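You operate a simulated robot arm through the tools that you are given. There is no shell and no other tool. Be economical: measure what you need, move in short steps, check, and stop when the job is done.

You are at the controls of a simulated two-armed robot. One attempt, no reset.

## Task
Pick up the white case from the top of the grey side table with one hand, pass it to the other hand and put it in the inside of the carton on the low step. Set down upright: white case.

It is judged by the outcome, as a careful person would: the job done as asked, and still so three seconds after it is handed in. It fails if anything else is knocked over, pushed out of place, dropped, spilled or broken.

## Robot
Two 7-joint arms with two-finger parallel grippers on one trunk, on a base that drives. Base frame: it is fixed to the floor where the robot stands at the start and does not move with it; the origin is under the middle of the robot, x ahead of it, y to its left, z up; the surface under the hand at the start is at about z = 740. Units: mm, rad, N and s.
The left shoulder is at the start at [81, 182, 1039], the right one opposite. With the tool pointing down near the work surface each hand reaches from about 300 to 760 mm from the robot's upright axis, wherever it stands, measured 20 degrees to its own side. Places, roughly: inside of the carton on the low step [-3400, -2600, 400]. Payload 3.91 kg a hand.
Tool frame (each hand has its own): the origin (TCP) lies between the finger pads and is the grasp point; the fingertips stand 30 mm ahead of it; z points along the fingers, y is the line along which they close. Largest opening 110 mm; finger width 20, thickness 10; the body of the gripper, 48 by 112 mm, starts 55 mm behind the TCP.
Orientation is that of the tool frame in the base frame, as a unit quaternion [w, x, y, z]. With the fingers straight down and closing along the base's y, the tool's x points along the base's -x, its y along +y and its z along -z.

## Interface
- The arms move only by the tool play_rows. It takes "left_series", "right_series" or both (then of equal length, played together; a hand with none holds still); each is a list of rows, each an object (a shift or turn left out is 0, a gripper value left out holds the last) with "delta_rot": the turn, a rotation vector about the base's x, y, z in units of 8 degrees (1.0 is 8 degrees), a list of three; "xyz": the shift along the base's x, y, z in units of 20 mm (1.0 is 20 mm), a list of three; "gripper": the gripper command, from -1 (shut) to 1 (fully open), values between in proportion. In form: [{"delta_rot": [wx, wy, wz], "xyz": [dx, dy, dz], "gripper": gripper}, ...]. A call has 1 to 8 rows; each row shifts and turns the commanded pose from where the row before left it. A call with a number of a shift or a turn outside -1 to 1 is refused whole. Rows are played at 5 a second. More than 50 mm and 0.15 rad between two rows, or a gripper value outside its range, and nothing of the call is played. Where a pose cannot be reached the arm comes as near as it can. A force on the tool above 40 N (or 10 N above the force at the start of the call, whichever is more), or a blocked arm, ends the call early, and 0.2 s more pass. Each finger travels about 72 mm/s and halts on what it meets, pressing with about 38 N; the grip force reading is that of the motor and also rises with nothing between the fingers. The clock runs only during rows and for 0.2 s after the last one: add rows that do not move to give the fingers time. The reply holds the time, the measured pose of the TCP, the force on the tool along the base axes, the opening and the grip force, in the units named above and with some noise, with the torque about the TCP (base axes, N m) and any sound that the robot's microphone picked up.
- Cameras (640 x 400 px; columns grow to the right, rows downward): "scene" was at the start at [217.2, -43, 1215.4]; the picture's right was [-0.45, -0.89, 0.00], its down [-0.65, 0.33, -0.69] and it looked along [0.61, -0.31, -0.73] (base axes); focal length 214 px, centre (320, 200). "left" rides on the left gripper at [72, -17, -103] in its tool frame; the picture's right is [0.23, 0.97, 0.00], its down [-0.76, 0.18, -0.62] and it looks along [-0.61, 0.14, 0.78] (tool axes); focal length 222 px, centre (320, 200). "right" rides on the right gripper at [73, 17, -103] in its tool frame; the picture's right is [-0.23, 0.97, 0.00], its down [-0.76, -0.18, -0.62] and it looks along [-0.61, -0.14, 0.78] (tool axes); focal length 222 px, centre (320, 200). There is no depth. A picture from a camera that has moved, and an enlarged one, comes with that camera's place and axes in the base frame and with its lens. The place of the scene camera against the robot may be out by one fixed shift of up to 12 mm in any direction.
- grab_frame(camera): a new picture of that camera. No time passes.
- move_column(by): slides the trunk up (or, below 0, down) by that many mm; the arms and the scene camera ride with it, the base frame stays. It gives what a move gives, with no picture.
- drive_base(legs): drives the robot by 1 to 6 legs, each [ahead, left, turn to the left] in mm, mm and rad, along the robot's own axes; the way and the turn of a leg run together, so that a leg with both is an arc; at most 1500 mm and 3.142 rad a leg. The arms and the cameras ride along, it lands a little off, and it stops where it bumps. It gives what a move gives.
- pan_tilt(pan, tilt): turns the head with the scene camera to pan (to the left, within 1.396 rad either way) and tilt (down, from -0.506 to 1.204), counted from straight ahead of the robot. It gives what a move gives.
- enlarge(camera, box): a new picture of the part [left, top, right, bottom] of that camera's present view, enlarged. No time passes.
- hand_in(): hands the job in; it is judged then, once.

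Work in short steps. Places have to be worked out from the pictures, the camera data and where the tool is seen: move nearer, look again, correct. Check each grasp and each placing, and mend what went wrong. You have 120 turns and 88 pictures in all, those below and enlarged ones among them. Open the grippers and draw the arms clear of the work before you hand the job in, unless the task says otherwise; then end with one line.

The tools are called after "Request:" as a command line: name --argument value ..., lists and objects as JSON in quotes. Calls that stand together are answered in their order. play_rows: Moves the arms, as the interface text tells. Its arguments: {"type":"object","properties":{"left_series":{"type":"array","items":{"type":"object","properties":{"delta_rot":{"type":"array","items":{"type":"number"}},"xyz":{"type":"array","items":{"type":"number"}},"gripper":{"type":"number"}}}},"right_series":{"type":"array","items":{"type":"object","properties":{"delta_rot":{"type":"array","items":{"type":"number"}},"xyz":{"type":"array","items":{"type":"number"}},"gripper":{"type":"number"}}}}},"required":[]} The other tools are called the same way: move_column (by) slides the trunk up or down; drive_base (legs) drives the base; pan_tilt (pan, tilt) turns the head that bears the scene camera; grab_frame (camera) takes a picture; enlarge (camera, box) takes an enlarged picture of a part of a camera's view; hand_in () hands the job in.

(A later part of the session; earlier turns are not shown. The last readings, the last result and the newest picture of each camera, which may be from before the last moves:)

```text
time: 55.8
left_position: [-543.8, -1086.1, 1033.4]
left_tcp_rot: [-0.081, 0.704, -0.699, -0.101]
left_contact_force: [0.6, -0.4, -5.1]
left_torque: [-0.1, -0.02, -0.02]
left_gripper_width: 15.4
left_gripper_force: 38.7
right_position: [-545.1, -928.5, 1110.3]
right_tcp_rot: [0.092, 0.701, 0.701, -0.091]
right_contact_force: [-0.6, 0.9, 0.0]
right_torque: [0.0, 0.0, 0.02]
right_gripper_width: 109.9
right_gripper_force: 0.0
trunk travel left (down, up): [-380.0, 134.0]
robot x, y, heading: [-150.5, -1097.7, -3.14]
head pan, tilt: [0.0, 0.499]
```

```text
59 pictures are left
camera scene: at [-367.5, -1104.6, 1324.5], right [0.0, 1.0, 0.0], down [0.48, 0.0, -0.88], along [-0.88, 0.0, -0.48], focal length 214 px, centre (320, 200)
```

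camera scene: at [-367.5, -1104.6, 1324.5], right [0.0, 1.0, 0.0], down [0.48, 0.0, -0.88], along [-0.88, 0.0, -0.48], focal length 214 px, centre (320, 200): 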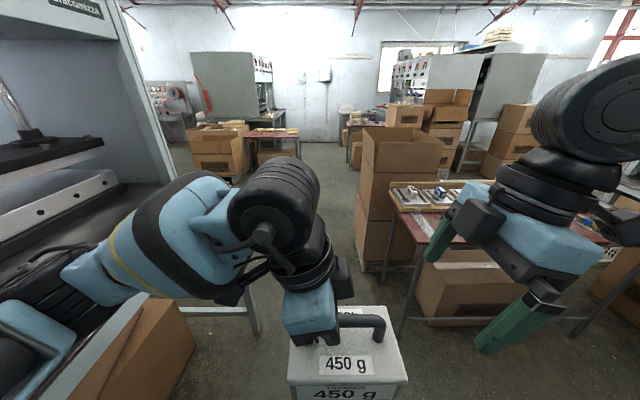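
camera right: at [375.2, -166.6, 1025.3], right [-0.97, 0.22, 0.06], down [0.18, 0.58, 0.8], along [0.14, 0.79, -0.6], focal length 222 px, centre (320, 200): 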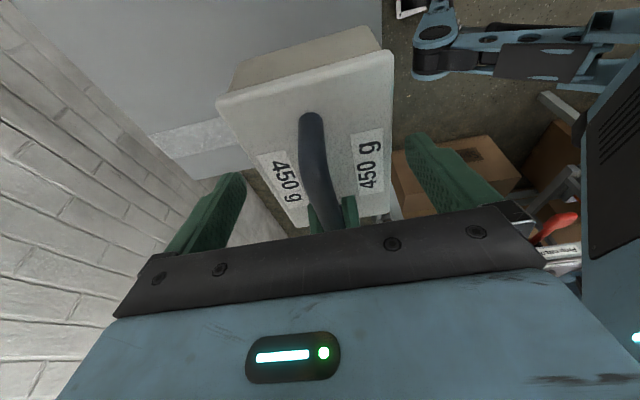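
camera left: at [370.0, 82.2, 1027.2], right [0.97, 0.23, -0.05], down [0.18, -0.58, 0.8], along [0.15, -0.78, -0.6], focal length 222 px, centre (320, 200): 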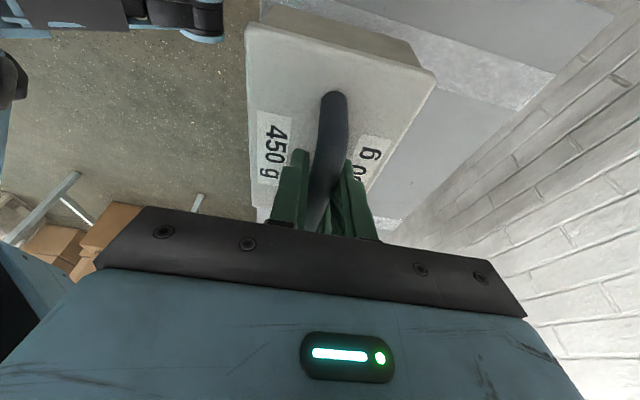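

Rechecked distances: bench end y≈-1503, red table end y≈-665, and the carton stack behind it y≈-773. The left elbow is near bench-top height, so I'll raise the trunk and drive through at y≈-1120.

Request:
move_column --by 125

Request:
drive_base --legs '[[0, 25, 0], [800, 0, 0]]'

Request:
grab_frame --camera "scene"

```text
time: 57.3
left_position: [-499.3, -1087.3, 1276.4]
left_tcp_rot: [-0.032, -0.68, 0.7, 0.213]
left_contact_force: [-0.1, -0.1, -5.7]
left_torque: [-0.14, -0.1, -0.03]
left_gripper_width: 15.5
left_gripper_force: 37.3
right_position: [-546.7, -928.2, 1234.9]
right_tcp_rot: [0.093, 0.701, 0.701, -0.09]
right_contact_force: [-0.4, -0.3, -0.7]
right_torque: [-0.03, -0.01, 0.01]
right_gripper_width: 109.9
right_gripper_force: 0.0
trunk travel left (down, up): [-505.0, 9.0]
robot x, y, heading: [-152.7, -1094.4, -3.144]
head pan, tilt: [0.0, 0.499]
```

```text
time: 62.1
left_position: [-1299.6, -1097.1, 1278.3]
left_tcp_rot: [-0.03, -0.673, 0.707, 0.215]
left_contact_force: [-0.5, 0.2, -4.9]
left_torque: [-0.1, -0.09, 0.02]
left_gripper_width: 15.6
left_gripper_force: 38.0
right_position: [-1344.7, -937.3, 1236.3]
right_tcp_rot: [0.091, 0.709, 0.694, -0.093]
right_contact_force: [-0.5, 0.2, 0.4]
right_torque: [0.02, 0.0, -0.01]
right_gripper_width: 110.1
right_gripper_force: 0.2
trunk travel left (down, up): [-505.0, 9.0]
robot x, y, heading: [-957.1, -1114.0, 3.117]
head pan, tilt: [0.0, 0.499]
```

```text
58 pictures are left
camera scene: at [-1070.1, -1119.1, 1472.1], right [0.02, 1.0, 0.0], down [0.48, -0.01, -0.88], along [-0.88, 0.02, -0.48], focal length 214 px, centre (320, 200)
```

scene: 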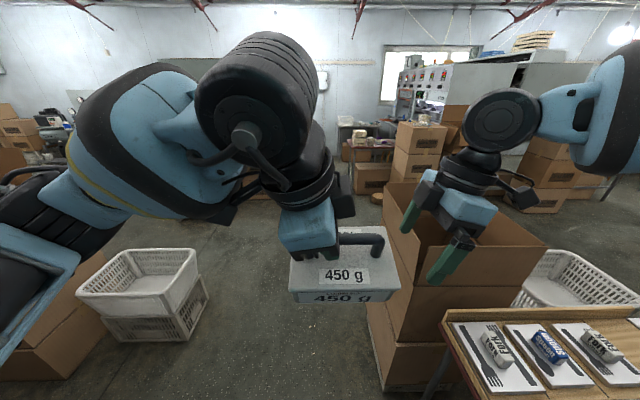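

The way ahead is clear between the crates (y<-1930) and the stack (y>-775). I'll correct the heading and go on to x≈-2050, then look left toward the carton.

Request:
drive_base --legs '[[0, 50, 0.025], [1100, 0, 0]]'

Request:
pan_tilt --pan 0.9 --tilt 0.5

Request:
grab_frame --camera "scene"

Request:
pan_tilt --pan -0.1 --tilt 0.5

Request:
grab_frame --camera "scene"

```text
time: 68.5
left_position: [-2413.1, -1173.8, 1278.6]
left_tcp_rot: [-0.033, -0.687, 0.694, 0.214]
left_contact_force: [0.8, 0.1, -3.6]
left_torque: [-0.1, -0.12, 0.02]
left_gripper_width: 15.4
left_gripper_force: 37.6
right_position: [-2464.5, -1015.5, 1235.8]
right_tcp_rot: [0.093, 0.695, 0.707, -0.091]
right_contact_force: [0.7, 0.6, -0.8]
right_torque: [-0.01, 0.0, 0.04]
right_gripper_width: 110.2
right_gripper_force: 0.0
trunk travel left (down, up): [-505.0, 9.0]
robot x, y, heading: [-2072.9, -1179.3, -3.124]
head pan, tilt: [0.0, 0.499]
```

```text
time: 69.8
left_position: [-2413.2, -1173.9, 1277.8]
left_tcp_rot: [-0.035, -0.687, 0.694, 0.215]
left_contact_force: [0.0, -0.1, -4.9]
left_torque: [-0.09, -0.12, 0.0]
left_gripper_width: 15.5
left_gripper_force: 37.8
right_position: [-2464.4, -1015.7, 1235.6]
right_tcp_rot: [0.092, 0.695, 0.707, -0.091]
right_contact_force: [-0.4, 0.4, -0.1]
right_torque: [0.01, 0.0, 0.03]
right_gripper_width: 110.2
right_gripper_force: 0.0
trunk travel left (down, up): [-505.0, 9.0]
robot x, y, heading: [-2072.8, -1179.3, -3.12]
head pan, tilt: [0.901, 0.499]
```

```text
57 pictures are left
camera scene: at [-2147.9, -1257.5, 1472.0], right [-0.79, 0.61, 0.0], down [0.29, 0.38, -0.88], along [-0.53, -0.7, -0.48], focal length 214 px, centre (320, 200)
```

scene: 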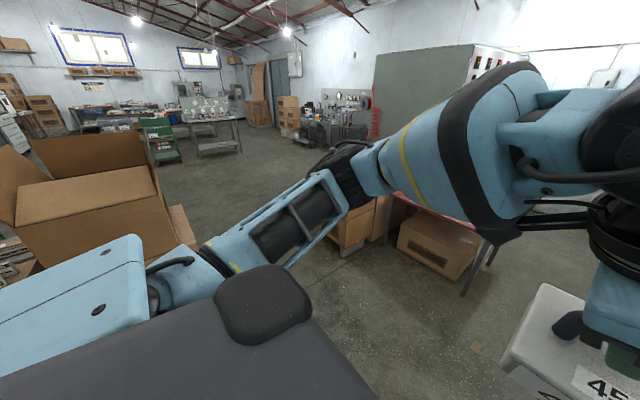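

```text
time: 71.0
left_position: [-2414.8, -1174.0, 1278.2]
left_tcp_rot: [-0.034, -0.687, 0.694, 0.215]
left_contact_force: [-0.4, -0.3, -5.1]
left_torque: [-0.04, -0.1, -0.03]
left_gripper_width: 15.5
left_gripper_force: 37.9
right_position: [-2463.8, -1015.8, 1236.2]
right_tcp_rot: [0.092, 0.695, 0.707, -0.091]
right_contact_force: [0.4, 0.1, -0.5]
right_torque: [0.0, 0.04, 0.02]
right_gripper_width: 110.1
right_gripper_force: 0.1
trunk travel left (down, up): [-505.0, 9.0]
robot x, y, heading: [-2070.1, -1175.3, -3.127]
head pan, tilt: [-0.099, 0.499]
```

```text
56 pictures are left
camera scene: at [-2183.3, -1178.0, 1472.0], right [0.08, 1.0, 0.0], down [0.48, -0.04, -0.88], along [-0.88, 0.07, -0.48], focal length 214 px, centre (320, 200)
```

scene: 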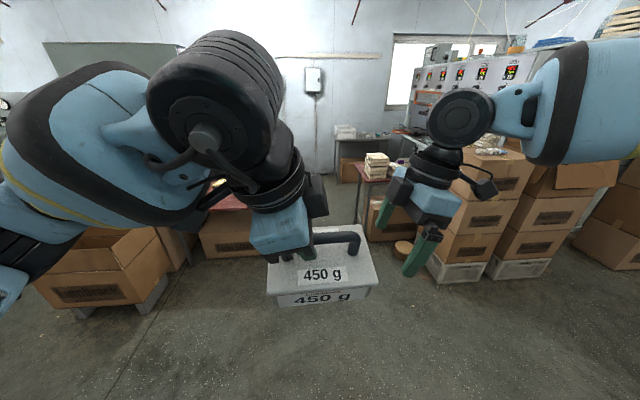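

The carton is confirmed at left, open-topped with a printed label, on a low grey step. I'll move 600 mm ahead, turn left to face it, and look.

Request:
drive_base --legs '[[600, 0, 0], [0, 0, 0.9]]'

Request:
pan_tilt --pan -0.1 --tilt 0.6

Request:
grab_frame --camera "scene"

```text
time: 76.7
left_position: [-2889.6, -1449.2, 1278.2]
left_tcp_rot: [0.122, 0.917, -0.335, -0.179]
left_contact_force: [-0.2, 0.0, -5.0]
left_torque: [0.02, -0.15, 0.03]
left_gripper_width: 15.7
left_gripper_force: 38.8
right_position: [-3044.0, -1387.9, 1236.1]
right_tcp_rot: [0.122, 0.326, 0.937, -0.043]
right_contact_force: [-0.8, -0.3, -0.7]
right_torque: [0.01, 0.02, 0.03]
right_gripper_width: 110.0
right_gripper_force: 0.1
trunk travel left (down, up): [-505.0, 9.0]
robot x, y, heading: [-2662.7, -1190.0, -2.243]
head pan, tilt: [-0.099, 0.499]
```

```text
time: 77.4
left_position: [-2889.6, -1449.2, 1277.3]
left_tcp_rot: [0.122, 0.917, -0.335, -0.179]
left_contact_force: [-0.1, -0.1, -4.5]
left_torque: [-0.01, -0.13, -0.03]
left_gripper_width: 15.6
left_gripper_force: 38.0
right_position: [-3042.9, -1388.6, 1234.6]
right_tcp_rot: [0.122, 0.327, 0.936, -0.043]
right_contact_force: [-0.5, -0.2, -0.1]
right_torque: [0.02, 0.04, -0.01]
right_gripper_width: 110.2
right_gripper_force: 0.1
trunk travel left (down, up): [-505.0, 9.0]
robot x, y, heading: [-2667.6, -1187.0, -2.238]
head pan, tilt: [-0.099, 0.6]
```

```text
55 pictures are left
camera scene: at [-2742.8, -1275.2, 1463.0], right [-0.72, 0.69, 0.0], down [0.39, 0.41, -0.83], along [-0.57, -0.59, -0.56], focal length 214 px, centre (320, 200)
```

scene: 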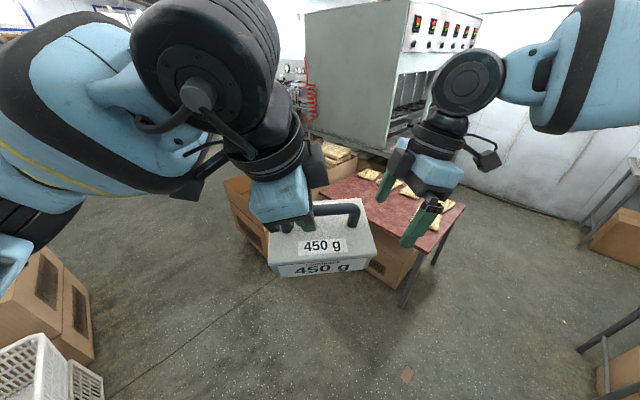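

The carton is partly hidden behind the case. The crate and boxes are at x>-2160 and a second red table lies along x≈-3650, so I'll approach from the +x/+y side, moving to about (-2750,-2000) and turning slightly so the carton shows between the hands.

Request:
drive_base --legs '[[690, 440, 0]]'

Request:
pan_tilt --pan -0.3 --tilt 0.85

Request:
grab_frame --camera "scene"

Request:
grab_frame --camera "right"

```text
time: 81.8
left_position: [-2982.8, -2264.6, 1276.4]
left_tcp_rot: [0.122, 0.914, -0.343, -0.179]
left_contact_force: [0.2, -0.6, -3.8]
left_torque: [0.03, -0.17, 0.0]
left_gripper_width: 15.5
left_gripper_force: 38.1
right_position: [-3135.3, -2202.0, 1235.7]
right_tcp_rot: [0.122, 0.334, 0.934, -0.044]
right_contact_force: [-0.1, -0.1, -0.2]
right_torque: [0.04, 0.02, 0.01]
right_gripper_width: 109.8
right_gripper_force: 0.0
trunk travel left (down, up): [-505.0, 9.0]
robot x, y, heading: [-2757.2, -2008.0, -2.258]
head pan, tilt: [-0.099, 0.6]
```

```text
time: 82.6
left_position: [-2983.0, -2266.3, 1278.6]
left_tcp_rot: [0.121, 0.914, -0.343, -0.179]
left_contact_force: [-0.3, 0.0, -4.6]
left_torque: [-0.02, -0.15, 0.0]
left_gripper_width: 15.8
left_gripper_force: 38.1
right_position: [-3136.1, -2202.5, 1235.6]
right_tcp_rot: [0.122, 0.333, 0.934, -0.044]
right_contact_force: [-0.6, -0.3, 0.0]
right_torque: [0.01, -0.03, 0.0]
right_gripper_width: 109.9
right_gripper_force: 0.1
trunk travel left (down, up): [-505.0, 9.0]
robot x, y, heading: [-2756.3, -2007.3, -2.256]
head pan, tilt: [-0.3, 0.85]
```

```text
54 pictures are left
camera scene: at [-2836.9, -2074.6, 1442.1], right [-0.55, 0.83, 0.0], down [0.63, 0.42, -0.66], along [-0.55, -0.37, -0.75], focal length 214 px, centre (320, 200)
```

scene: 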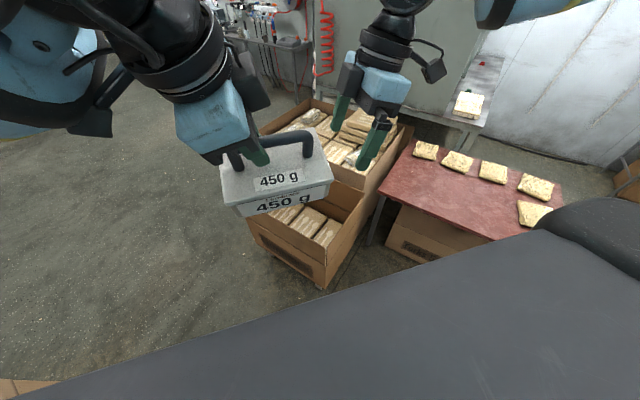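

```text
53 pictures are left
camera right: at [-3199.2, -2128.9, 1316.9], right [0.79, 0.61, 0.06], down [0.33, -0.5, 0.8], along [0.52, -0.61, -0.6], focal length 222 px, centre (320, 200)
```

right: 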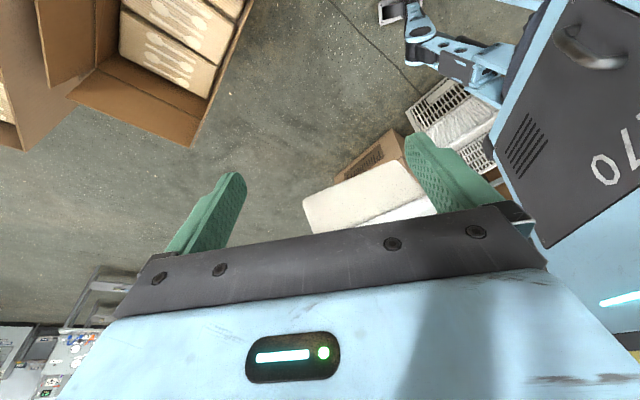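

Two adjacent cartons with contents are visible, and the target point falls in the near one. I'll zoom in to see its interior.

Request:
enlarge --camera "scene" --box '[230, 80, 410, 300]'

```text
1.82 times, centred on (320, 190) of scene
camera zoom: at [-2836.9, -2074.6, 1442.1], right [-0.55, 0.83, 0.0], down [0.63, 0.42, -0.66], along [-0.55, -0.37, -0.75], focal length 390 px, centre (320, 218)
```

zoom: 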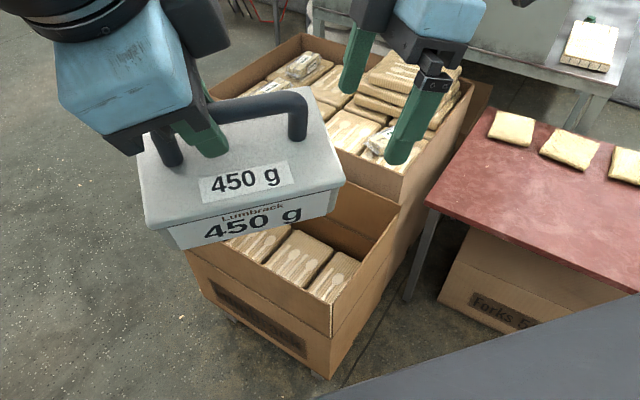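

The hand hides the middle of the carton. I'll lower the trunk 130 mm and check the left hand's pose, since it had pitched when the trunk rose.

Request:
move_column --by -130

Request:
play_rows --left_series '[{"delta_rot": [0.66, -0.535, 0], "xyz": [0.3, -0.25, 0]}, {"delta_rot": [0.66, -0.535, 0], "xyz": [0.3, -0.25, 0]}, {"delta_rot": [0.66, -0.535, 0], "xyz": [0.3, -0.25, 0]}]'

```text
time: 84.1
left_position: [-2986.0, -2272.7, 1142.1]
left_tcp_rot: [0.11, 0.921, -0.331, -0.173]
left_contact_force: [0.6, 0.4, -3.9]
left_torque: [0.04, -0.14, 0.0]
left_gripper_width: 15.5
left_gripper_force: 37.9
right_position: [-3136.3, -2200.2, 1106.4]
right_tcp_rot: [0.122, 0.333, 0.934, -0.043]
right_contact_force: [1.0, -0.4, -0.1]
right_torque: [0.04, 0.0, 0.01]
right_gripper_width: 110.0
right_gripper_force: 0.0
trunk travel left (down, up): [-375.0, 139.0]
robot x, y, heading: [-2756.3, -2006.6, -2.252]
head pan, tilt: [-0.3, 0.85]
```

```text
time: 84.9
left_position: [-2964.7, -2279.4, 1150.2]
left_tcp_rot: [-0.044, 0.936, -0.327, -0.123]
left_contact_force: [0.6, -0.3, -4.9]
left_torque: [-0.06, -0.08, 0.05]
left_gripper_width: 15.7
left_gripper_force: 37.3
right_position: [-3135.6, -2202.8, 1106.5]
right_tcp_rot: [0.122, 0.333, 0.934, -0.043]
right_contact_force: [-0.1, -0.4, 0.6]
right_torque: [0.01, 0.0, 0.01]
right_gripper_width: 109.8
right_gripper_force: 0.1
trunk travel left (down, up): [-375.0, 139.0]
robot x, y, heading: [-2757.7, -2008.0, -2.258]
head pan, tilt: [-0.3, 0.85]
```

The left hand is level again. I'll move it about 150 mm to the robot's left to clear the view and look into the carton.

Request:
play_rows --left_series '[{"xyz": [0.775, -0.632, 0]}, {"xyz": [0.775, -0.632, 0]}, {"xyz": [0.775, -0.632, 0]}, {"xyz": [0.775, -0.632, 0]}, {"xyz": [0.775, -0.632, 0]}, {"xyz": [0.775, -0.632, 0]}, {"xyz": [0.775, -0.632, 0]}]' --right_series '[{"xyz": [-0.775, 0.632, 0]}, {"xyz": [-0.775, 0.632, 0]}, {"xyz": [-0.775, 0.632, 0]}, {"xyz": [-0.775, 0.632, 0]}, {"xyz": [-0.775, 0.632, 0]}, {"xyz": [-0.775, 0.632, 0]}, {"xyz": [-0.775, 0.632, 0]}]'

Request:
pan_tilt --pan -0.2 --tilt 0.8

Request:
enlarge --camera "scene" --box '[200, 60, 460, 320]'

```text
time: 86.5
left_position: [-2855.7, -2367.8, 1148.2]
left_tcp_rot: [-0.044, 0.936, -0.326, -0.123]
left_contact_force: [1.1, 0.2, -4.6]
left_torque: [-0.08, -0.02, 0.01]
left_gripper_width: 15.8
left_gripper_force: 38.3
right_position: [-3244.0, -2114.6, 1104.3]
right_tcp_rot: [0.122, 0.334, 0.934, -0.044]
right_contact_force: [0.1, -0.1, -0.5]
right_torque: [-0.01, -0.01, 0.0]
right_gripper_width: 109.7
right_gripper_force: 0.0
trunk travel left (down, up): [-375.0, 139.0]
robot x, y, heading: [-2757.5, -2006.3, -2.263]
head pan, tilt: [-0.3, 0.85]
```

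```text
time: 87.2
left_position: [-2855.0, -2368.1, 1148.5]
left_tcp_rot: [-0.046, 0.936, -0.326, -0.122]
left_contact_force: [0.7, -0.1, -4.9]
left_torque: [-0.09, -0.08, -0.01]
left_gripper_width: 15.6
left_gripper_force: 37.8
right_position: [-3245.7, -2114.9, 1105.1]
right_tcp_rot: [0.122, 0.334, 0.934, -0.044]
right_contact_force: [-0.4, 0.1, 0.1]
right_torque: [0.03, 0.07, 0.0]
right_gripper_width: 110.1
right_gripper_force: 0.1
trunk travel left (down, up): [-375.0, 139.0]
robot x, y, heading: [-2756.1, -2007.6, -2.254]
head pan, tilt: [-0.201, 0.799]
```

```text
1.54 times, centred on (330, 190) of scene
camera zoom: at [-2898.2, -2160.6, 1293.1], right [-0.63, 0.77, 0.0], down [0.56, 0.45, -0.7], along [-0.54, -0.44, -0.72], focal length 330 px, centre (305, 215)
```

zoom: 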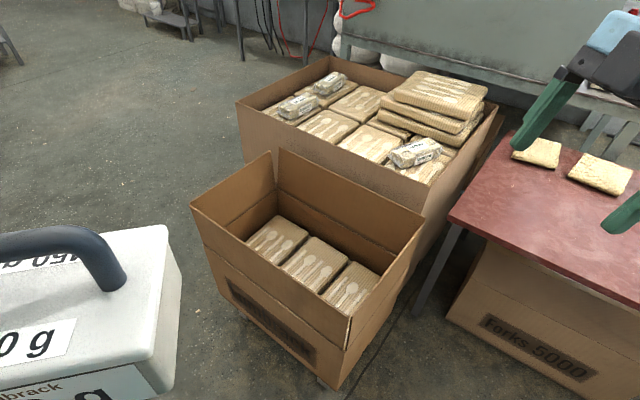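

Clear view now: the near carton is axis-aligned, about 400 (x) × 550 (y), with its rim at z≈610 and its centre near (-3410,-2590). Flat packs fill it to about z≈370-400, and the case goes on those inside. I'll face -x squarely in front of it, at about (-2790,-2490).

Request:
drive_base --legs '[[0, 0, -0.886], [0, 480, 0]]'

Request:
pan_tilt --pan 0.1 --tilt 0.9

Request:
grab_frame --camera "scene"

```text
time: 94.2
left_position: [-3107.2, -2631.2, 1148.3]
left_tcp_rot: [-0.094, 0.701, -0.701, -0.09]
left_contact_force: [0.3, -0.5, -4.1]
left_torque: [-0.12, 0.03, -0.02]
left_gripper_width: 15.7
left_gripper_force: 38.2
right_position: [-3151.1, -2169.1, 1104.7]
right_tcp_rot: [0.091, 0.707, 0.696, -0.093]
right_contact_force: [0.5, 0.9, 0.1]
right_torque: [0.02, 0.02, -0.02]
right_gripper_width: 110.3
right_gripper_force: 0.1
trunk travel left (down, up): [-375.0, 139.0]
robot x, y, heading: [-2763.7, -2486.7, 3.128]
head pan, tilt: [-0.201, 0.799]
```

```text
time: 95.0
left_position: [-3106.6, -2632.0, 1148.4]
left_tcp_rot: [-0.094, 0.702, -0.701, -0.09]
left_contact_force: [0.0, 0.1, -4.7]
left_torque: [-0.12, 0.03, 0.02]
left_gripper_width: 15.5
left_gripper_force: 37.7
right_position: [-3150.0, -2170.1, 1104.9]
right_tcp_rot: [0.091, 0.707, 0.696, -0.093]
right_contact_force: [0.2, 0.1, -0.2]
right_torque: [0.02, 0.01, 0.0]
right_gripper_width: 109.8
right_gripper_force: 0.1
trunk travel left (down, up): [-375.0, 139.0]
robot x, y, heading: [-2764.5, -2490.4, 3.126]
head pan, tilt: [0.099, 0.901]
```

```text
50 pictures are left
camera scene: at [-2961.2, -2496.1, 1285.2], right [-0.08, 1.0, 0.0], down [0.78, 0.07, -0.62], along [-0.62, -0.05, -0.78], focal length 214 px, centre (320, 200)
```

scene: 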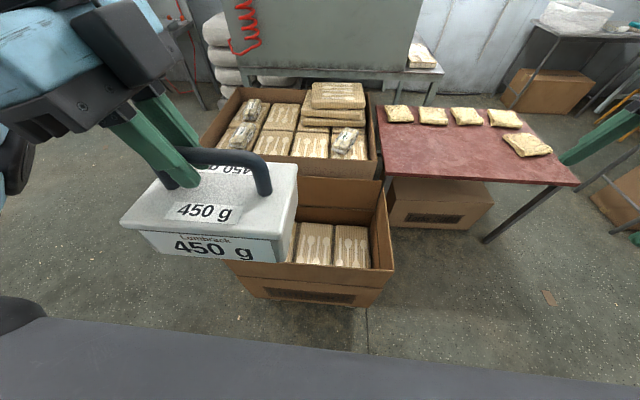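

Triangulating from this view and the last one gives the rim at z≈668, the carton at x -3569..-3199 and y -2798..-2300, and pack tops perhaps near z≈500. I'll turn the left wrist +90° so the handle lies along x, the natural wrist angle for reaching forward, moving the hand left to clear the view.

Request:
play_rows --left_series '[{"delta_rot": [0, 0, 1], "xyz": [0, -0.5, 0]}, {"delta_rot": [0, 0, 1], "xyz": [0, -0.5, 0]}, {"delta_rot": [0, 0, 1], "xyz": [0, -0.5, 0]}, {"delta_rot": [0, 0, 1], "xyz": [0, -0.5, 0]}, {"delta_rot": [0, 0, 1], "xyz": [0, -0.5, 0]}, {"delta_rot": [0, 0, 1], "xyz": [0, -0.5, 0]}, {"delta_rot": [0, 0, 1]}, {"delta_rot": [0, 0, 1]}]'

Request:
play_rows --left_series '[{"delta_rot": [0, 0, 1], "xyz": [0, -0.5, 0]}, {"delta_rot": [0, 0, 1], "xyz": [0, -0.5, 0]}, {"delta_rot": [0, 0, 1], "xyz": [0, -0.5, 0]}, {"delta_rot": [0, 0, 0.2]}]'

Request:
enlarge --camera "scene" --box '[180, 80, 420, 320]'

Request:
grab_frame --camera "left"

```text
time: 96.8
left_position: [-3106.4, -2691.2, 1147.9]
left_tcp_rot: [-0.032, 0.967, -0.221, -0.125]
left_contact_force: [-0.5, -0.3, -4.7]
left_torque: [-0.08, -0.06, -0.01]
left_gripper_width: 15.8
left_gripper_force: 37.6
right_position: [-3150.2, -2169.9, 1106.0]
right_tcp_rot: [0.091, 0.707, 0.696, -0.093]
right_contact_force: [0.1, 0.2, -0.6]
right_torque: [0.01, 0.01, 0.03]
right_gripper_width: 110.0
right_gripper_force: 0.0
trunk travel left (down, up): [-375.0, 139.0]
robot x, y, heading: [-2759.0, -2484.3, 3.126]
head pan, tilt: [0.099, 0.901]
```

```text
time: 97.8
left_position: [-3107.7, -2721.6, 1147.0]
left_tcp_rot: [-0.002, 0.992, -0.001, -0.13]
left_contact_force: [-0.5, 0.5, -4.5]
left_torque: [-0.03, -0.1, -0.03]
left_gripper_width: 15.5
left_gripper_force: 38.3
right_position: [-3149.7, -2170.7, 1105.4]
right_tcp_rot: [0.091, 0.706, 0.696, -0.093]
right_contact_force: [-0.1, 0.8, 0.1]
right_torque: [-0.04, -0.01, 0.01]
right_gripper_width: 109.9
right_gripper_force: 0.0
trunk travel left (down, up): [-375.0, 139.0]
robot x, y, heading: [-2761.6, -2482.8, 3.126]
head pan, tilt: [0.099, 0.901]
```

```text
1.67 times, centred on (300, 200) of scene
camera zoom: at [-2961.3, -2496.2, 1285.2], right [-0.09, 1.0, 0.0], down [0.78, 0.07, -0.62], along [-0.62, -0.05, -0.78], focal length 358 px, centre (353, 200)
```

zoom: 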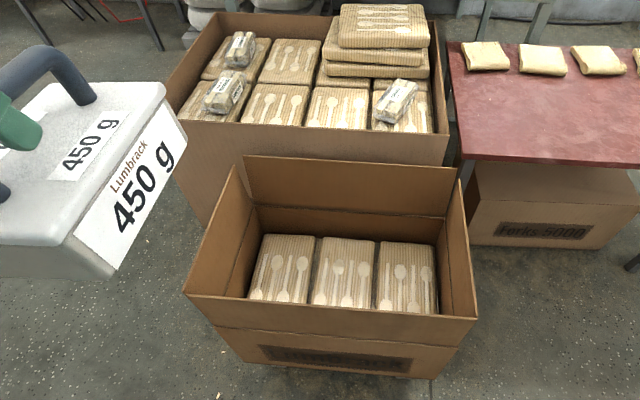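

```text
48 pictures are left
camera left: at [-3010.6, -2706.9, 1229.0], right [0.22, -0.97, -0.06], down [-0.58, -0.18, 0.8], along [-0.79, -0.14, -0.6], focal length 222 px, centre (320, 200)
```

left: 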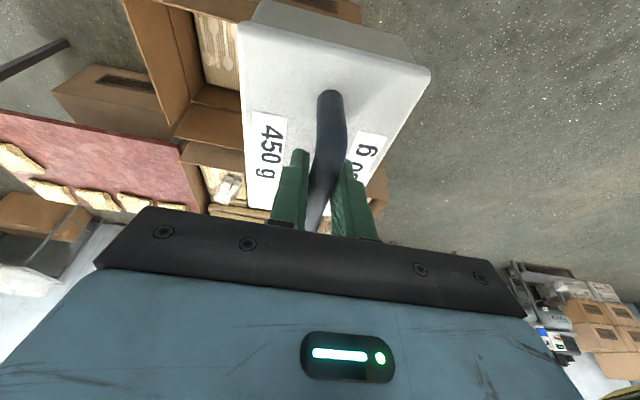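

The carton interior is clear: three equal packs, the middle one centred near y≈-2555, and room for the case. The target is the case centre at (-3390,-2555), which puts the left TCP at (-3359,-2555). I'll lower the trunk 280 mm, keeping the case above the rim.

Request:
move_column --by -280

Request:
grab_frame --camera "scene"

```text
time: 100.7
left_position: [-3106.4, -2721.4, 868.0]
left_tcp_rot: [-0.001, 0.991, -0.003, -0.131]
left_contact_force: [0.3, 0.4, -4.7]
left_torque: [-0.01, -0.09, 0.03]
left_gripper_width: 15.3
left_gripper_force: 37.7
right_position: [-3150.5, -2169.1, 825.4]
right_tcp_rot: [0.091, 0.707, 0.696, -0.092]
right_contact_force: [1.1, -0.3, -0.1]
right_torque: [-0.03, 0.0, -0.01]
right_gripper_width: 110.1
right_gripper_force: 0.0
trunk travel left (down, up): [-95.0, 419.0]
robot x, y, heading: [-2762.2, -2487.4, 3.126]
head pan, tilt: [0.099, 0.901]
```

```text
47 pictures are left
camera scene: at [-3057.1, -2495.0, 979.0], right [-0.09, 1.0, 0.0], down [0.78, 0.07, -0.62], along [-0.62, -0.05, -0.78], focal length 214 px, centre (320, 200)
```

scene: 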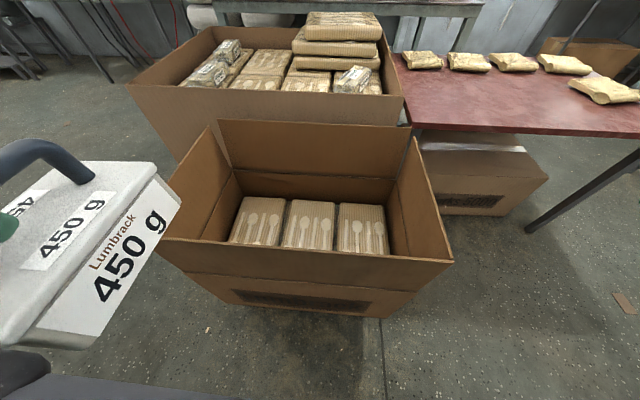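

With views from two trunk heights, the rim is at z≈610, the carton at x -3610..-3230 and y -2855..-2275, and pack tops at z≈375 with the back edge at x≈-3530. Target TCP is about (-3389,-2558). I'll move over at this height, with the case bottom at about 764, well above the rim.

Request:
play_rows --left_series '[{"xyz": [-0.6, 0.4, 0]}, {"xyz": [-1, 0.6, 0]}, {"xyz": [-1, 0.6, 0]}, {"xyz": [-1, 0.6, 0]}, {"xyz": [-1, 0.6, 0]}, {"xyz": [-1, 0.6, 0]}, {"xyz": [-1, 0.6, 0]}, {"xyz": [-1, 0.6, 0]}]'

Request:
play_rows --left_series '[{"xyz": [-1, 0.6, 0]}, {"xyz": [-1, 0.6, 0]}, {"xyz": [-1, 0.6, 0]}, {"xyz": [-1, 0.6, 0]}, {"xyz": [-1, 0.6, 0]}, {"xyz": [-1, 0.6, 0]}, {"xyz": [-0.5, 0.2, 0]}]'

Request:
grab_frame --camera "scene"

Request:
grab_frame --camera "left"

```text
time: 102.5
left_position: [-3257.5, -2628.8, 864.9]
left_tcp_rot: [-0.001, 0.992, -0.005, -0.129]
left_contact_force: [0.9, 0.4, -4.5]
left_torque: [0.01, -0.12, -0.01]
left_gripper_width: 15.5
left_gripper_force: 37.7
right_position: [-3151.3, -2169.9, 826.0]
right_tcp_rot: [0.092, 0.706, 0.696, -0.092]
right_contact_force: [-0.7, 0.5, -0.6]
right_torque: [0.01, -0.02, 0.0]
right_gripper_width: 110.1
right_gripper_force: 0.1
trunk travel left (down, up): [-95.0, 419.0]
robot x, y, heading: [-2761.2, -2482.6, 3.131]
head pan, tilt: [0.099, 0.901]
```

```text
time: 104.1
left_position: [-3387.2, -2554.8, 869.2]
left_tcp_rot: [-0.002, 0.992, -0.003, -0.13]
left_contact_force: [-0.1, 1.1, -4.6]
left_torque: [0.02, -0.05, -0.03]
left_gripper_width: 15.3
left_gripper_force: 37.6
right_position: [-3150.9, -2169.2, 825.9]
right_tcp_rot: [0.09, 0.707, 0.695, -0.092]
right_contact_force: [-0.2, 0.2, 0.5]
right_torque: [-0.02, 0.01, 0.01]
right_gripper_width: 110.2
right_gripper_force: 0.1
trunk travel left (down, up): [-95.0, 419.0]
robot x, y, heading: [-2763.6, -2483.9, 3.13]
head pan, tilt: [0.099, 0.901]
```

```text
46 pictures are left
camera scene: at [-3057.5, -2494.9, 978.8], right [-0.09, 1.0, 0.0], down [0.78, 0.07, -0.62], along [-0.62, -0.05, -0.78], focal length 214 px, centre (320, 200)
```

scene: 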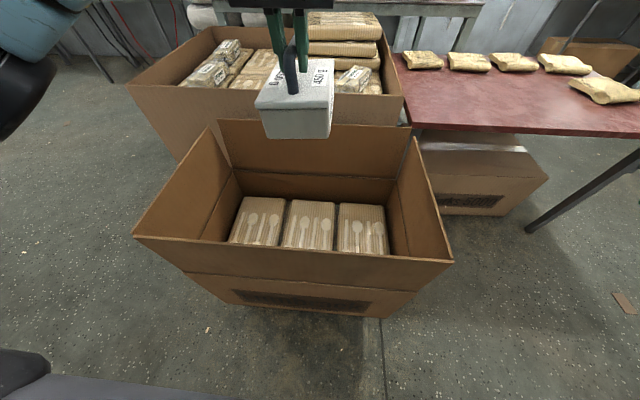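

```text
45 pictures are left
camera left: at [-3291.8, -2539.5, 950.9], right [0.21, -0.97, -0.06], down [-0.58, -0.18, 0.8], along [-0.79, -0.13, -0.6], focal length 222 px, centre (320, 200)
```

left: 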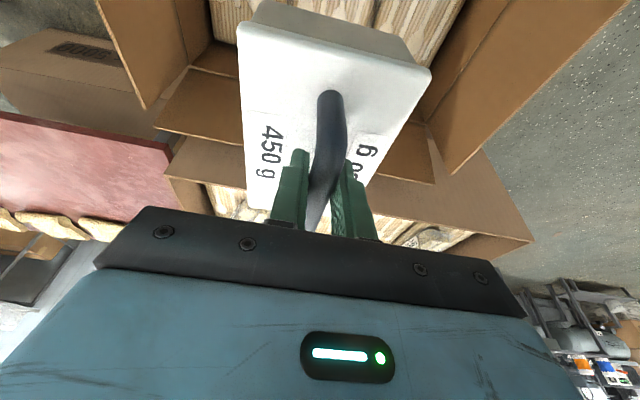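

The case hangs centred over the carton. I'll descend 160 mm with the arm and check the clearances.

Request:
play_rows --left_series '[{"xyz": [0, 0, -1]}, {"xyz": [0, 0, -1]}, {"xyz": [0, 0, -1]}, {"xyz": [0, 0, -1]}, {"xyz": [0, 0, -1]}, {"xyz": [0, 0, -1]}, {"xyz": [0, 0, -1]}, {"xyz": [0, 0, -1]}]'

Request:
grab_frame --camera "scene"

Request:
grab_frame --camera "left"

```text
time: 105.9
left_position: [-3387.2, -2553.8, 707.5]
left_tcp_rot: [-0.001, 0.991, -0.001, -0.13]
left_contact_force: [-0.4, 0.0, -3.2]
left_torque: [0.03, -0.05, 0.01]
left_gripper_width: 15.9
left_gripper_force: 38.3
right_position: [-3150.0, -2170.1, 824.5]
right_tcp_rot: [0.091, 0.707, 0.695, -0.092]
right_contact_force: [0.2, 0.1, -0.6]
right_torque: [0.02, -0.04, 0.0]
right_gripper_width: 109.9
right_gripper_force: 0.1
trunk travel left (down, up): [-95.0, 419.0]
robot x, y, heading: [-2761.3, -2484.8, 3.129]
head pan, tilt: [0.099, 0.901]
```

```text
44 pictures are left
camera scene: at [-3057.6, -2494.9, 978.7], right [-0.09, 1.0, 0.0], down [0.78, 0.07, -0.62], along [-0.62, -0.05, -0.78], focal length 214 px, centre (320, 200)
```

scene: 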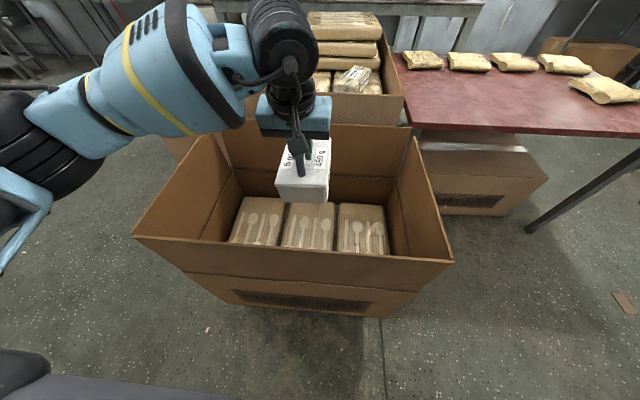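

```text
43 pictures are left
camera left: at [-3290.7, -2538.4, 789.0], right [0.21, -0.97, -0.06], down [-0.58, -0.18, 0.8], along [-0.79, -0.13, -0.6], focal length 222 px, centre (320, 200)
```

left: 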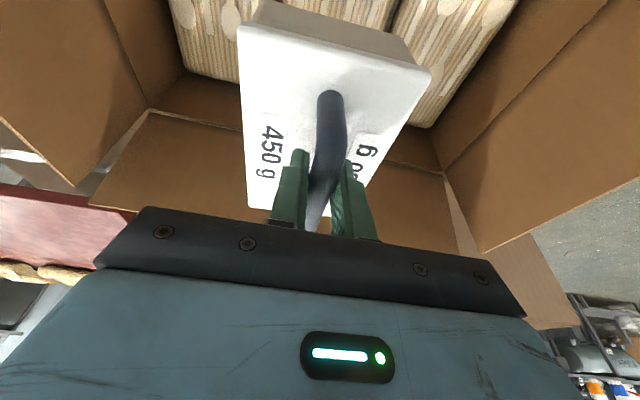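

The hand camera confirms the packs' back edge at x≈-3531, so the case footprint will be fully on the packs. I'll descend another 100 mm and check the forearm against the rim.

Request:
play_rows --left_series '[{"xyz": [0, 0, -1]}, {"xyz": [0, 0, -1]}, {"xyz": [0, 0, -1]}, {"xyz": [0, 0, -1]}, {"xyz": [0, 0, -1]}]'

Request:
grab_frame --camera "scene"

Request:
grab_frame --camera "left"

```text
time: 107.1
left_position: [-3388.3, -2553.3, 608.2]
left_tcp_rot: [-0.002, 0.992, -0.002, -0.129]
left_contact_force: [0.0, -0.2, -4.9]
left_torque: [0.0, -0.08, -0.01]
left_gripper_width: 15.9
left_gripper_force: 38.2
right_position: [-3150.4, -2169.9, 825.1]
right_tcp_rot: [0.091, 0.707, 0.696, -0.092]
right_contact_force: [-0.1, 0.2, -0.2]
right_torque: [0.01, 0.0, 0.02]
right_gripper_width: 109.9
right_gripper_force: 0.0
trunk travel left (down, up): [-95.0, 419.0]
robot x, y, heading: [-2763.5, -2484.8, 3.127]
head pan, tilt: [0.099, 0.901]
```

```text
42 pictures are left
camera scene: at [-3057.6, -2494.9, 978.8], right [-0.09, 1.0, 0.0], down [0.78, 0.07, -0.62], along [-0.62, -0.05, -0.78], focal length 214 px, centre (320, 200)
```

scene: 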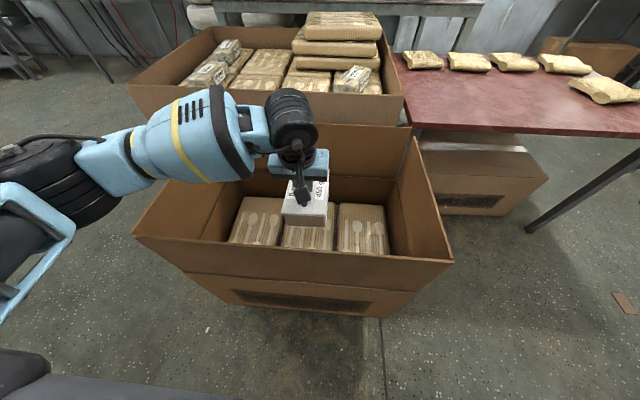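

```text
41 pictures are left
camera left: at [-3291.4, -2539.2, 689.5], right [0.21, -0.97, -0.06], down [-0.58, -0.18, 0.8], along [-0.79, -0.14, -0.6], focal length 222 px, centre (320, 200)
```

left: 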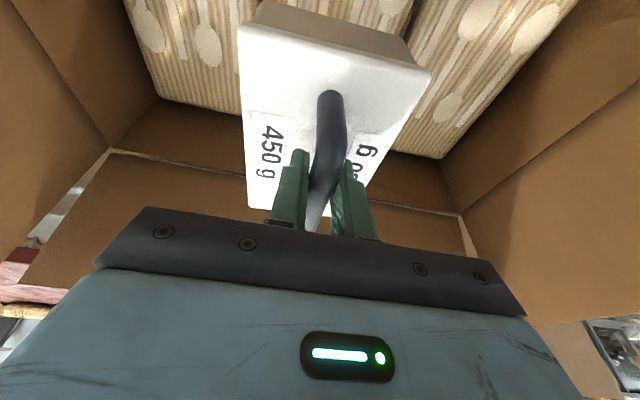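

Clearances look good, with the forearm well above the rim. I'll go down 60 mm more, then creep.

Request:
play_rows --left_series '[{"xyz": [0, 0, -1]}, {"xyz": [0, 0, -1]}, {"xyz": [0, 0, -1]}, {"xyz": [0, 0, 0]}]'

Request:
grab_frame --camera "scene"

```text
time: 108.1
left_position: [-3387.8, -2554.4, 548.5]
left_tcp_rot: [-0.003, 0.992, -0.003, -0.129]
left_contact_force: [0.9, 0.4, -3.5]
left_torque: [-0.01, -0.1, -0.03]
left_gripper_width: 15.4
left_gripper_force: 38.1
right_position: [-3151.8, -2168.8, 825.7]
right_tcp_rot: [0.091, 0.707, 0.695, -0.093]
right_contact_force: [0.0, -0.4, -1.1]
right_torque: [0.01, -0.01, 0.01]
right_gripper_width: 109.7
right_gripper_force: 0.1
trunk travel left (down, up): [-95.0, 419.0]
robot x, y, heading: [-2761.2, -2487.3, 3.13]
head pan, tilt: [0.099, 0.901]
```

```text
40 pictures are left
camera scene: at [-3057.4, -2494.9, 978.8], right [-0.09, 1.0, 0.0], down [0.78, 0.07, -0.62], along [-0.62, -0.05, -0.78], focal length 214 px, centre (320, 200)
```

scene: 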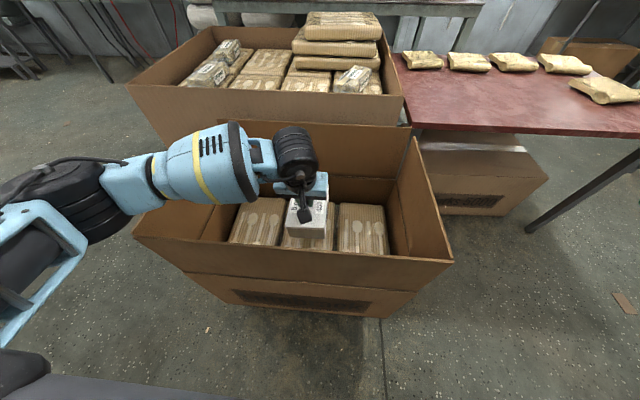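

The forearm near the elbow passes only about 70 mm above the carton's front-left rim, too little for the last ~70 mm of descent. I'll raise the trunk 150 mm and lower with the arm instead, so the forearm slopes down from higher up.

Request:
move_column --by 150

Request:
play_rows --left_series '[{"xyz": [0, 0, -1]}, {"xyz": [0, 0, -1]}, {"xyz": [0, 0, -1]}, {"xyz": [0, 0, -1]}, {"xyz": [0, 0, -1]}, {"xyz": [0, 0, -1]}, {"xyz": [0, 0, -1]}, {"xyz": [0, 0, 0]}]'

Request:
grab_frame --camera "scene"

Request:
grab_frame --camera "left"

```text
time: 109.8
left_position: [-3388.3, -2554.2, 697.5]
left_tcp_rot: [-0.002, 0.992, -0.002, -0.129]
left_contact_force: [-0.5, -0.9, -4.3]
left_torque: [-0.01, -0.14, 0.0]
left_gripper_width: 15.6
left_gripper_force: 37.7
right_position: [-3151.2, -2170.3, 975.8]
right_tcp_rot: [0.092, 0.707, 0.695, -0.092]
right_contact_force: [-0.6, 0.2, -0.6]
right_torque: [0.01, 0.01, 0.02]
right_gripper_width: 110.2
right_gripper_force: 0.1
trunk travel left (down, up): [-245.0, 269.0]
robot x, y, heading: [-2761.4, -2484.8, 3.122]
head pan, tilt: [0.099, 0.901]
```

```text
time: 111.6
left_position: [-3388.5, -2552.3, 557.8]
left_tcp_rot: [-0.002, 0.992, -0.002, -0.13]
left_contact_force: [-0.2, 0.1, -5.1]
left_torque: [-0.04, -0.1, -0.03]
left_gripper_width: 15.6
left_gripper_force: 37.8
right_position: [-3151.1, -2168.7, 975.4]
right_tcp_rot: [0.09, 0.707, 0.695, -0.093]
right_contact_force: [-0.1, 0.7, 0.2]
right_torque: [-0.01, 0.01, 0.01]
right_gripper_width: 110.0
right_gripper_force: 0.0
trunk travel left (down, up): [-245.0, 269.0]
robot x, y, heading: [-2761.1, -2484.4, 3.126]
head pan, tilt: [0.099, 0.901]
```

```text
39 pictures are left
camera scene: at [-2998.0, -2495.8, 1152.6], right [-0.09, 1.0, 0.0], down [0.78, 0.07, -0.62], along [-0.62, -0.05, -0.78], focal length 214 px, centre (320, 200)
```

scene: 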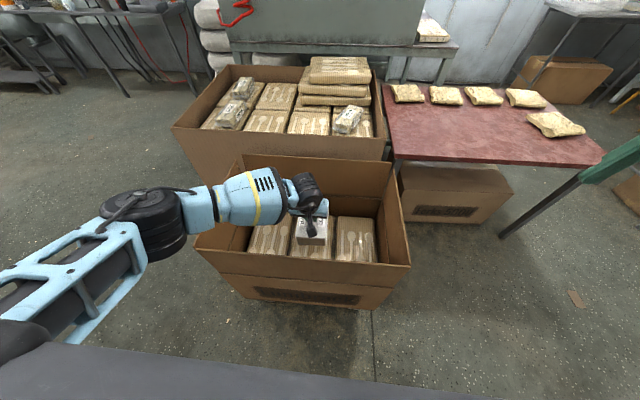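

```text
38 pictures are left
camera left: at [-3291.7, -2537.9, 639.6], right [0.21, -0.97, -0.06], down [-0.58, -0.18, 0.8], along [-0.79, -0.13, -0.6], focal length 222 px, centre (320, 200)
```

left: 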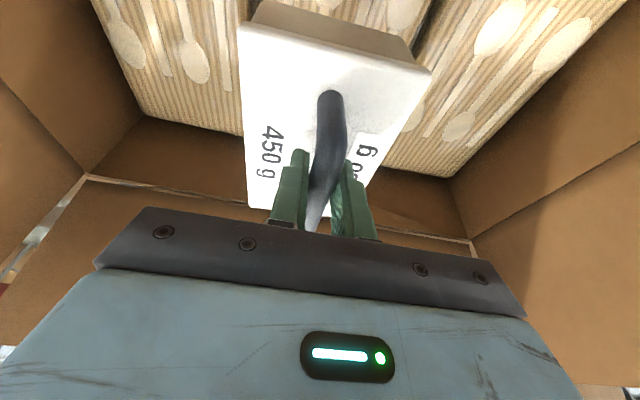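

The forearm now slopes down from a higher elbow, about 60-100 mm above the rim even after the final descent. I'll go down 40 mm, then creep in small steps until contact.

Request:
play_rows --left_series '[{"xyz": [0, 0, -0.7]}, {"xyz": [0, 0, -0.7]}, {"xyz": [0, 0, -0.6]}, {"xyz": [0, 0, -0.3]}, {"xyz": [0, 0, -0.3]}, {"xyz": [0, 0, 0]}]'

Request:
enlarge --camera "scene" --box '[180, 140, 430, 300]'

```text
time: 113.0
left_position: [-3388.3, -2552.0, 506.3]
left_tcp_rot: [-0.002, 0.992, -0.002, -0.13]
left_contact_force: [-0.6, 0.0, -4.4]
left_torque: [-0.02, -0.05, 0.01]
left_gripper_width: 15.8
left_gripper_force: 37.9
right_position: [-3151.0, -2169.8, 975.7]
right_tcp_rot: [0.09, 0.706, 0.696, -0.092]
right_contact_force: [1.0, 0.2, -0.6]
right_torque: [0.01, 0.0, 0.02]
right_gripper_width: 109.9
right_gripper_force: 0.0
trunk travel left (down, up): [-245.0, 269.0]
robot x, y, heading: [-2761.7, -2486.1, 3.125]
head pan, tilt: [0.099, 0.901]
```

```text
2.50 times, centred on (305, 220) of scene
camera zoom: at [-2998.0, -2495.7, 1152.6], right [-0.09, 1.0, 0.0], down [0.78, 0.07, -0.62], along [-0.62, -0.05, -0.78], focal length 536 px, centre (358, 150)
```

zoom: 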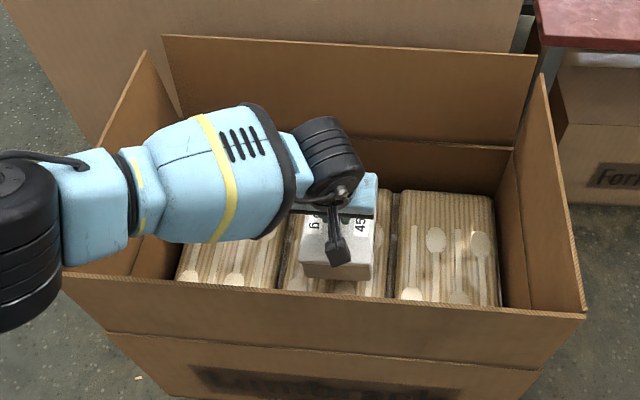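

The case is centred over the middle pack. I'll creep down about 4 mm per row until the force changes.

Request:
play_rows --left_series '[{"xyz": [0, 0, -0.2]}, {"xyz": [0, 0, -0.2]}, {"xyz": [0, 0, -0.2]}, {"xyz": [0, 0, -0.2]}, {"xyz": [0, 0, 0]}]'

Request:
enlarge --camera "scene" --box '[180, 140, 430, 300]'

```text
time: 114.2
left_position: [-3389.7, -2553.8, 489.7]
left_tcp_rot: [-0.001, 0.992, -0.003, -0.13]
left_contact_force: [0.3, 0.4, -4.5]
left_torque: [-0.06, -0.08, 0.02]
left_gripper_width: 15.6
left_gripper_force: 37.6
right_position: [-3150.0, -2170.7, 975.6]
right_tcp_rot: [0.091, 0.707, 0.696, -0.092]
right_contact_force: [0.0, -0.2, 0.3]
right_torque: [0.01, 0.01, 0.01]
right_gripper_width: 110.2
right_gripper_force: 0.1
trunk travel left (down, up): [-245.0, 269.0]
robot x, y, heading: [-2763.2, -2485.6, 3.13]
head pan, tilt: [0.099, 0.901]
```

```text
2.50 times, centred on (305, 220) of scene
camera zoom: at [-2998.0, -2495.7, 1152.6], right [-0.09, 1.0, 0.0], down [0.78, 0.07, -0.62], along [-0.62, -0.05, -0.78], focal length 536 px, centre (358, 150)
```

zoom: 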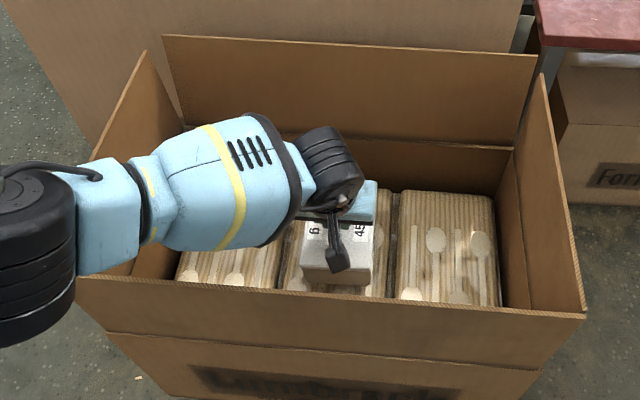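

No contact yet, with the case bottom at about z 386. I'll keep creeping.

Request:
play_rows --left_series '[{"xyz": [0, 0, -0.2]}, {"xyz": [0, 0, -0.2]}, {"xyz": [0, 0, -0.2]}, {"xyz": [0, 0, -0.2]}, {"xyz": [0, 0, 0]}]'

Request:
grab_frame --camera "left"

Request:
grab_frame --camera "right"

```text
time: 115.4
left_position: [-3388.7, -2553.8, 474.8]
left_tcp_rot: [-0.002, 0.992, -0.002, -0.13]
left_contact_force: [0.2, 0.1, -4.1]
left_torque: [-0.03, -0.08, -0.02]
left_gripper_width: 15.3
left_gripper_force: 37.9
right_position: [-3151.1, -2169.2, 974.8]
right_tcp_rot: [0.091, 0.706, 0.696, -0.092]
right_contact_force: [0.5, 0.2, 0.1]
right_torque: [0.01, 0.0, -0.01]
right_gripper_width: 109.9
right_gripper_force: 0.1
trunk travel left (down, up): [-245.0, 269.0]
robot x, y, heading: [-2764.8, -2483.9, 3.124]
head pan, tilt: [0.099, 0.901]
```

```text
35 pictures are left
camera left: at [-3291.9, -2539.0, 555.5], right [0.21, -0.97, -0.06], down [-0.58, -0.18, 0.8], along [-0.79, -0.13, -0.6], focal length 222 px, centre (320, 200)
```

left: 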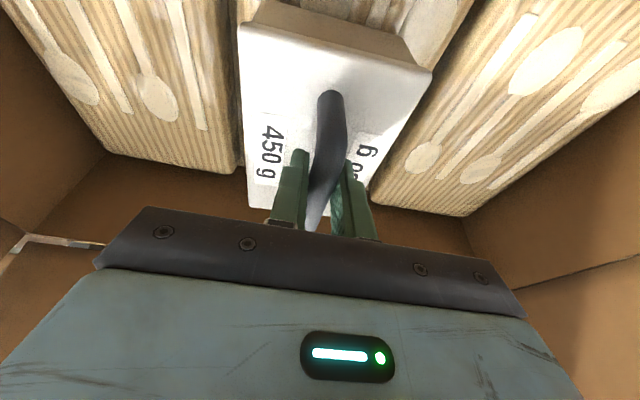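

```text
34 pictures are left
camera right: at [-3131.2, -2074.7, 1056.5], right [0.97, -0.23, 0.06], down [-0.19, -0.57, 0.8], along [-0.15, -0.79, -0.6], focal length 222 px, centre (320, 200)
```

right: 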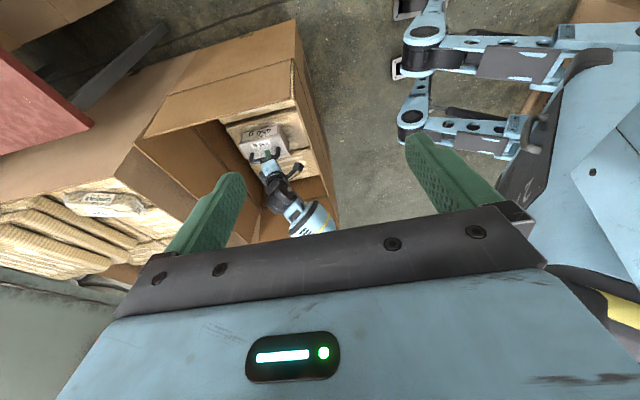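

Still free, with the case bottom at about z 371 by my estimate. I'll keep creeping.

Request:
play_rows --left_series '[{"xyz": [0, 0, -0.2]}, {"xyz": [0, 0, -0.2]}, {"xyz": [0, 0, -0.2]}, {"xyz": [0, 0, -0.2]}, {"xyz": [0, 0, 0]}]'

Request:
grab_frame --camera "scene"

```text
time: 116.6
left_position: [-3389.8, -2550.8, 464.3]
left_tcp_rot: [-0.003, 0.991, -0.003, -0.134]
left_contact_force: [1.1, 4.2, 39.2]
left_torque: [-0.01, 0.02, 0.02]
left_gripper_width: 15.3
left_gripper_force: 37.7
right_position: [-3147.5, -2168.2, 976.5]
right_tcp_rot: [0.09, 0.706, 0.696, -0.094]
right_contact_force: [0.2, 0.3, 1.0]
right_torque: [-0.01, -0.02, 0.01]
right_gripper_width: 110.0
right_gripper_force: 0.0
trunk travel left (down, up): [-245.0, 269.0]
robot x, y, heading: [-2764.3, -2487.1, 3.129]
head pan, tilt: [0.099, 0.901]
```

```text
33 pictures are left
camera scene: at [-2994.6, -2495.1, 1153.5], right [-0.09, 1.0, 0.0], down [0.78, 0.07, -0.62], along [-0.62, -0.05, -0.78], focal length 214 px, centre (320, 200)
```

scene: 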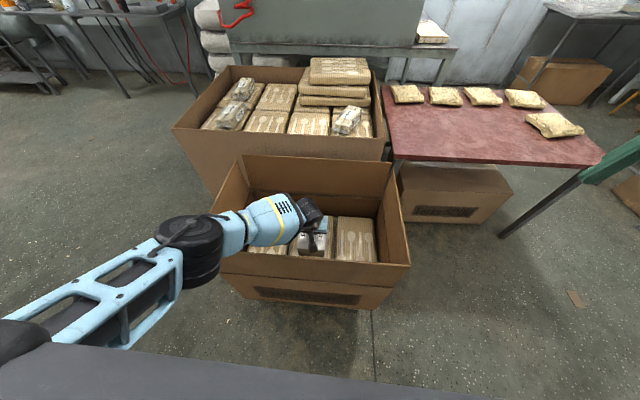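

Contact: the force rose to +39 N with near-zero torque, so the case sits flat. I'll ease up a few mm to unload before releasing.

Request:
play_rows --left_series '[{"xyz": [0, 0, 0.12]}, {"xyz": [0, 0, 0.1]}, {"xyz": [0, 0, 0]}]'

```text
time: 117.4
left_position: [-3388.7, -2553.8, 462.7]
left_tcp_rot: [-0.001, 0.991, -0.002, -0.131]
left_contact_force: [-5.7, 6.2, 17.1]
left_torque: [-0.01, 0.56, -0.2]
left_gripper_width: 15.3
left_gripper_force: 38.0
right_position: [-3149.3, -2170.0, 975.1]
right_tcp_rot: [0.091, 0.706, 0.696, -0.092]
right_contact_force: [-0.8, -0.7, 0.1]
right_torque: [-0.02, -0.03, -0.02]
right_gripper_width: 110.0
right_gripper_force: 0.0
trunk travel left (down, up): [-245.0, 269.0]
robot x, y, heading: [-2764.5, -2486.3, 3.127]
head pan, tilt: [0.099, 0.901]
```

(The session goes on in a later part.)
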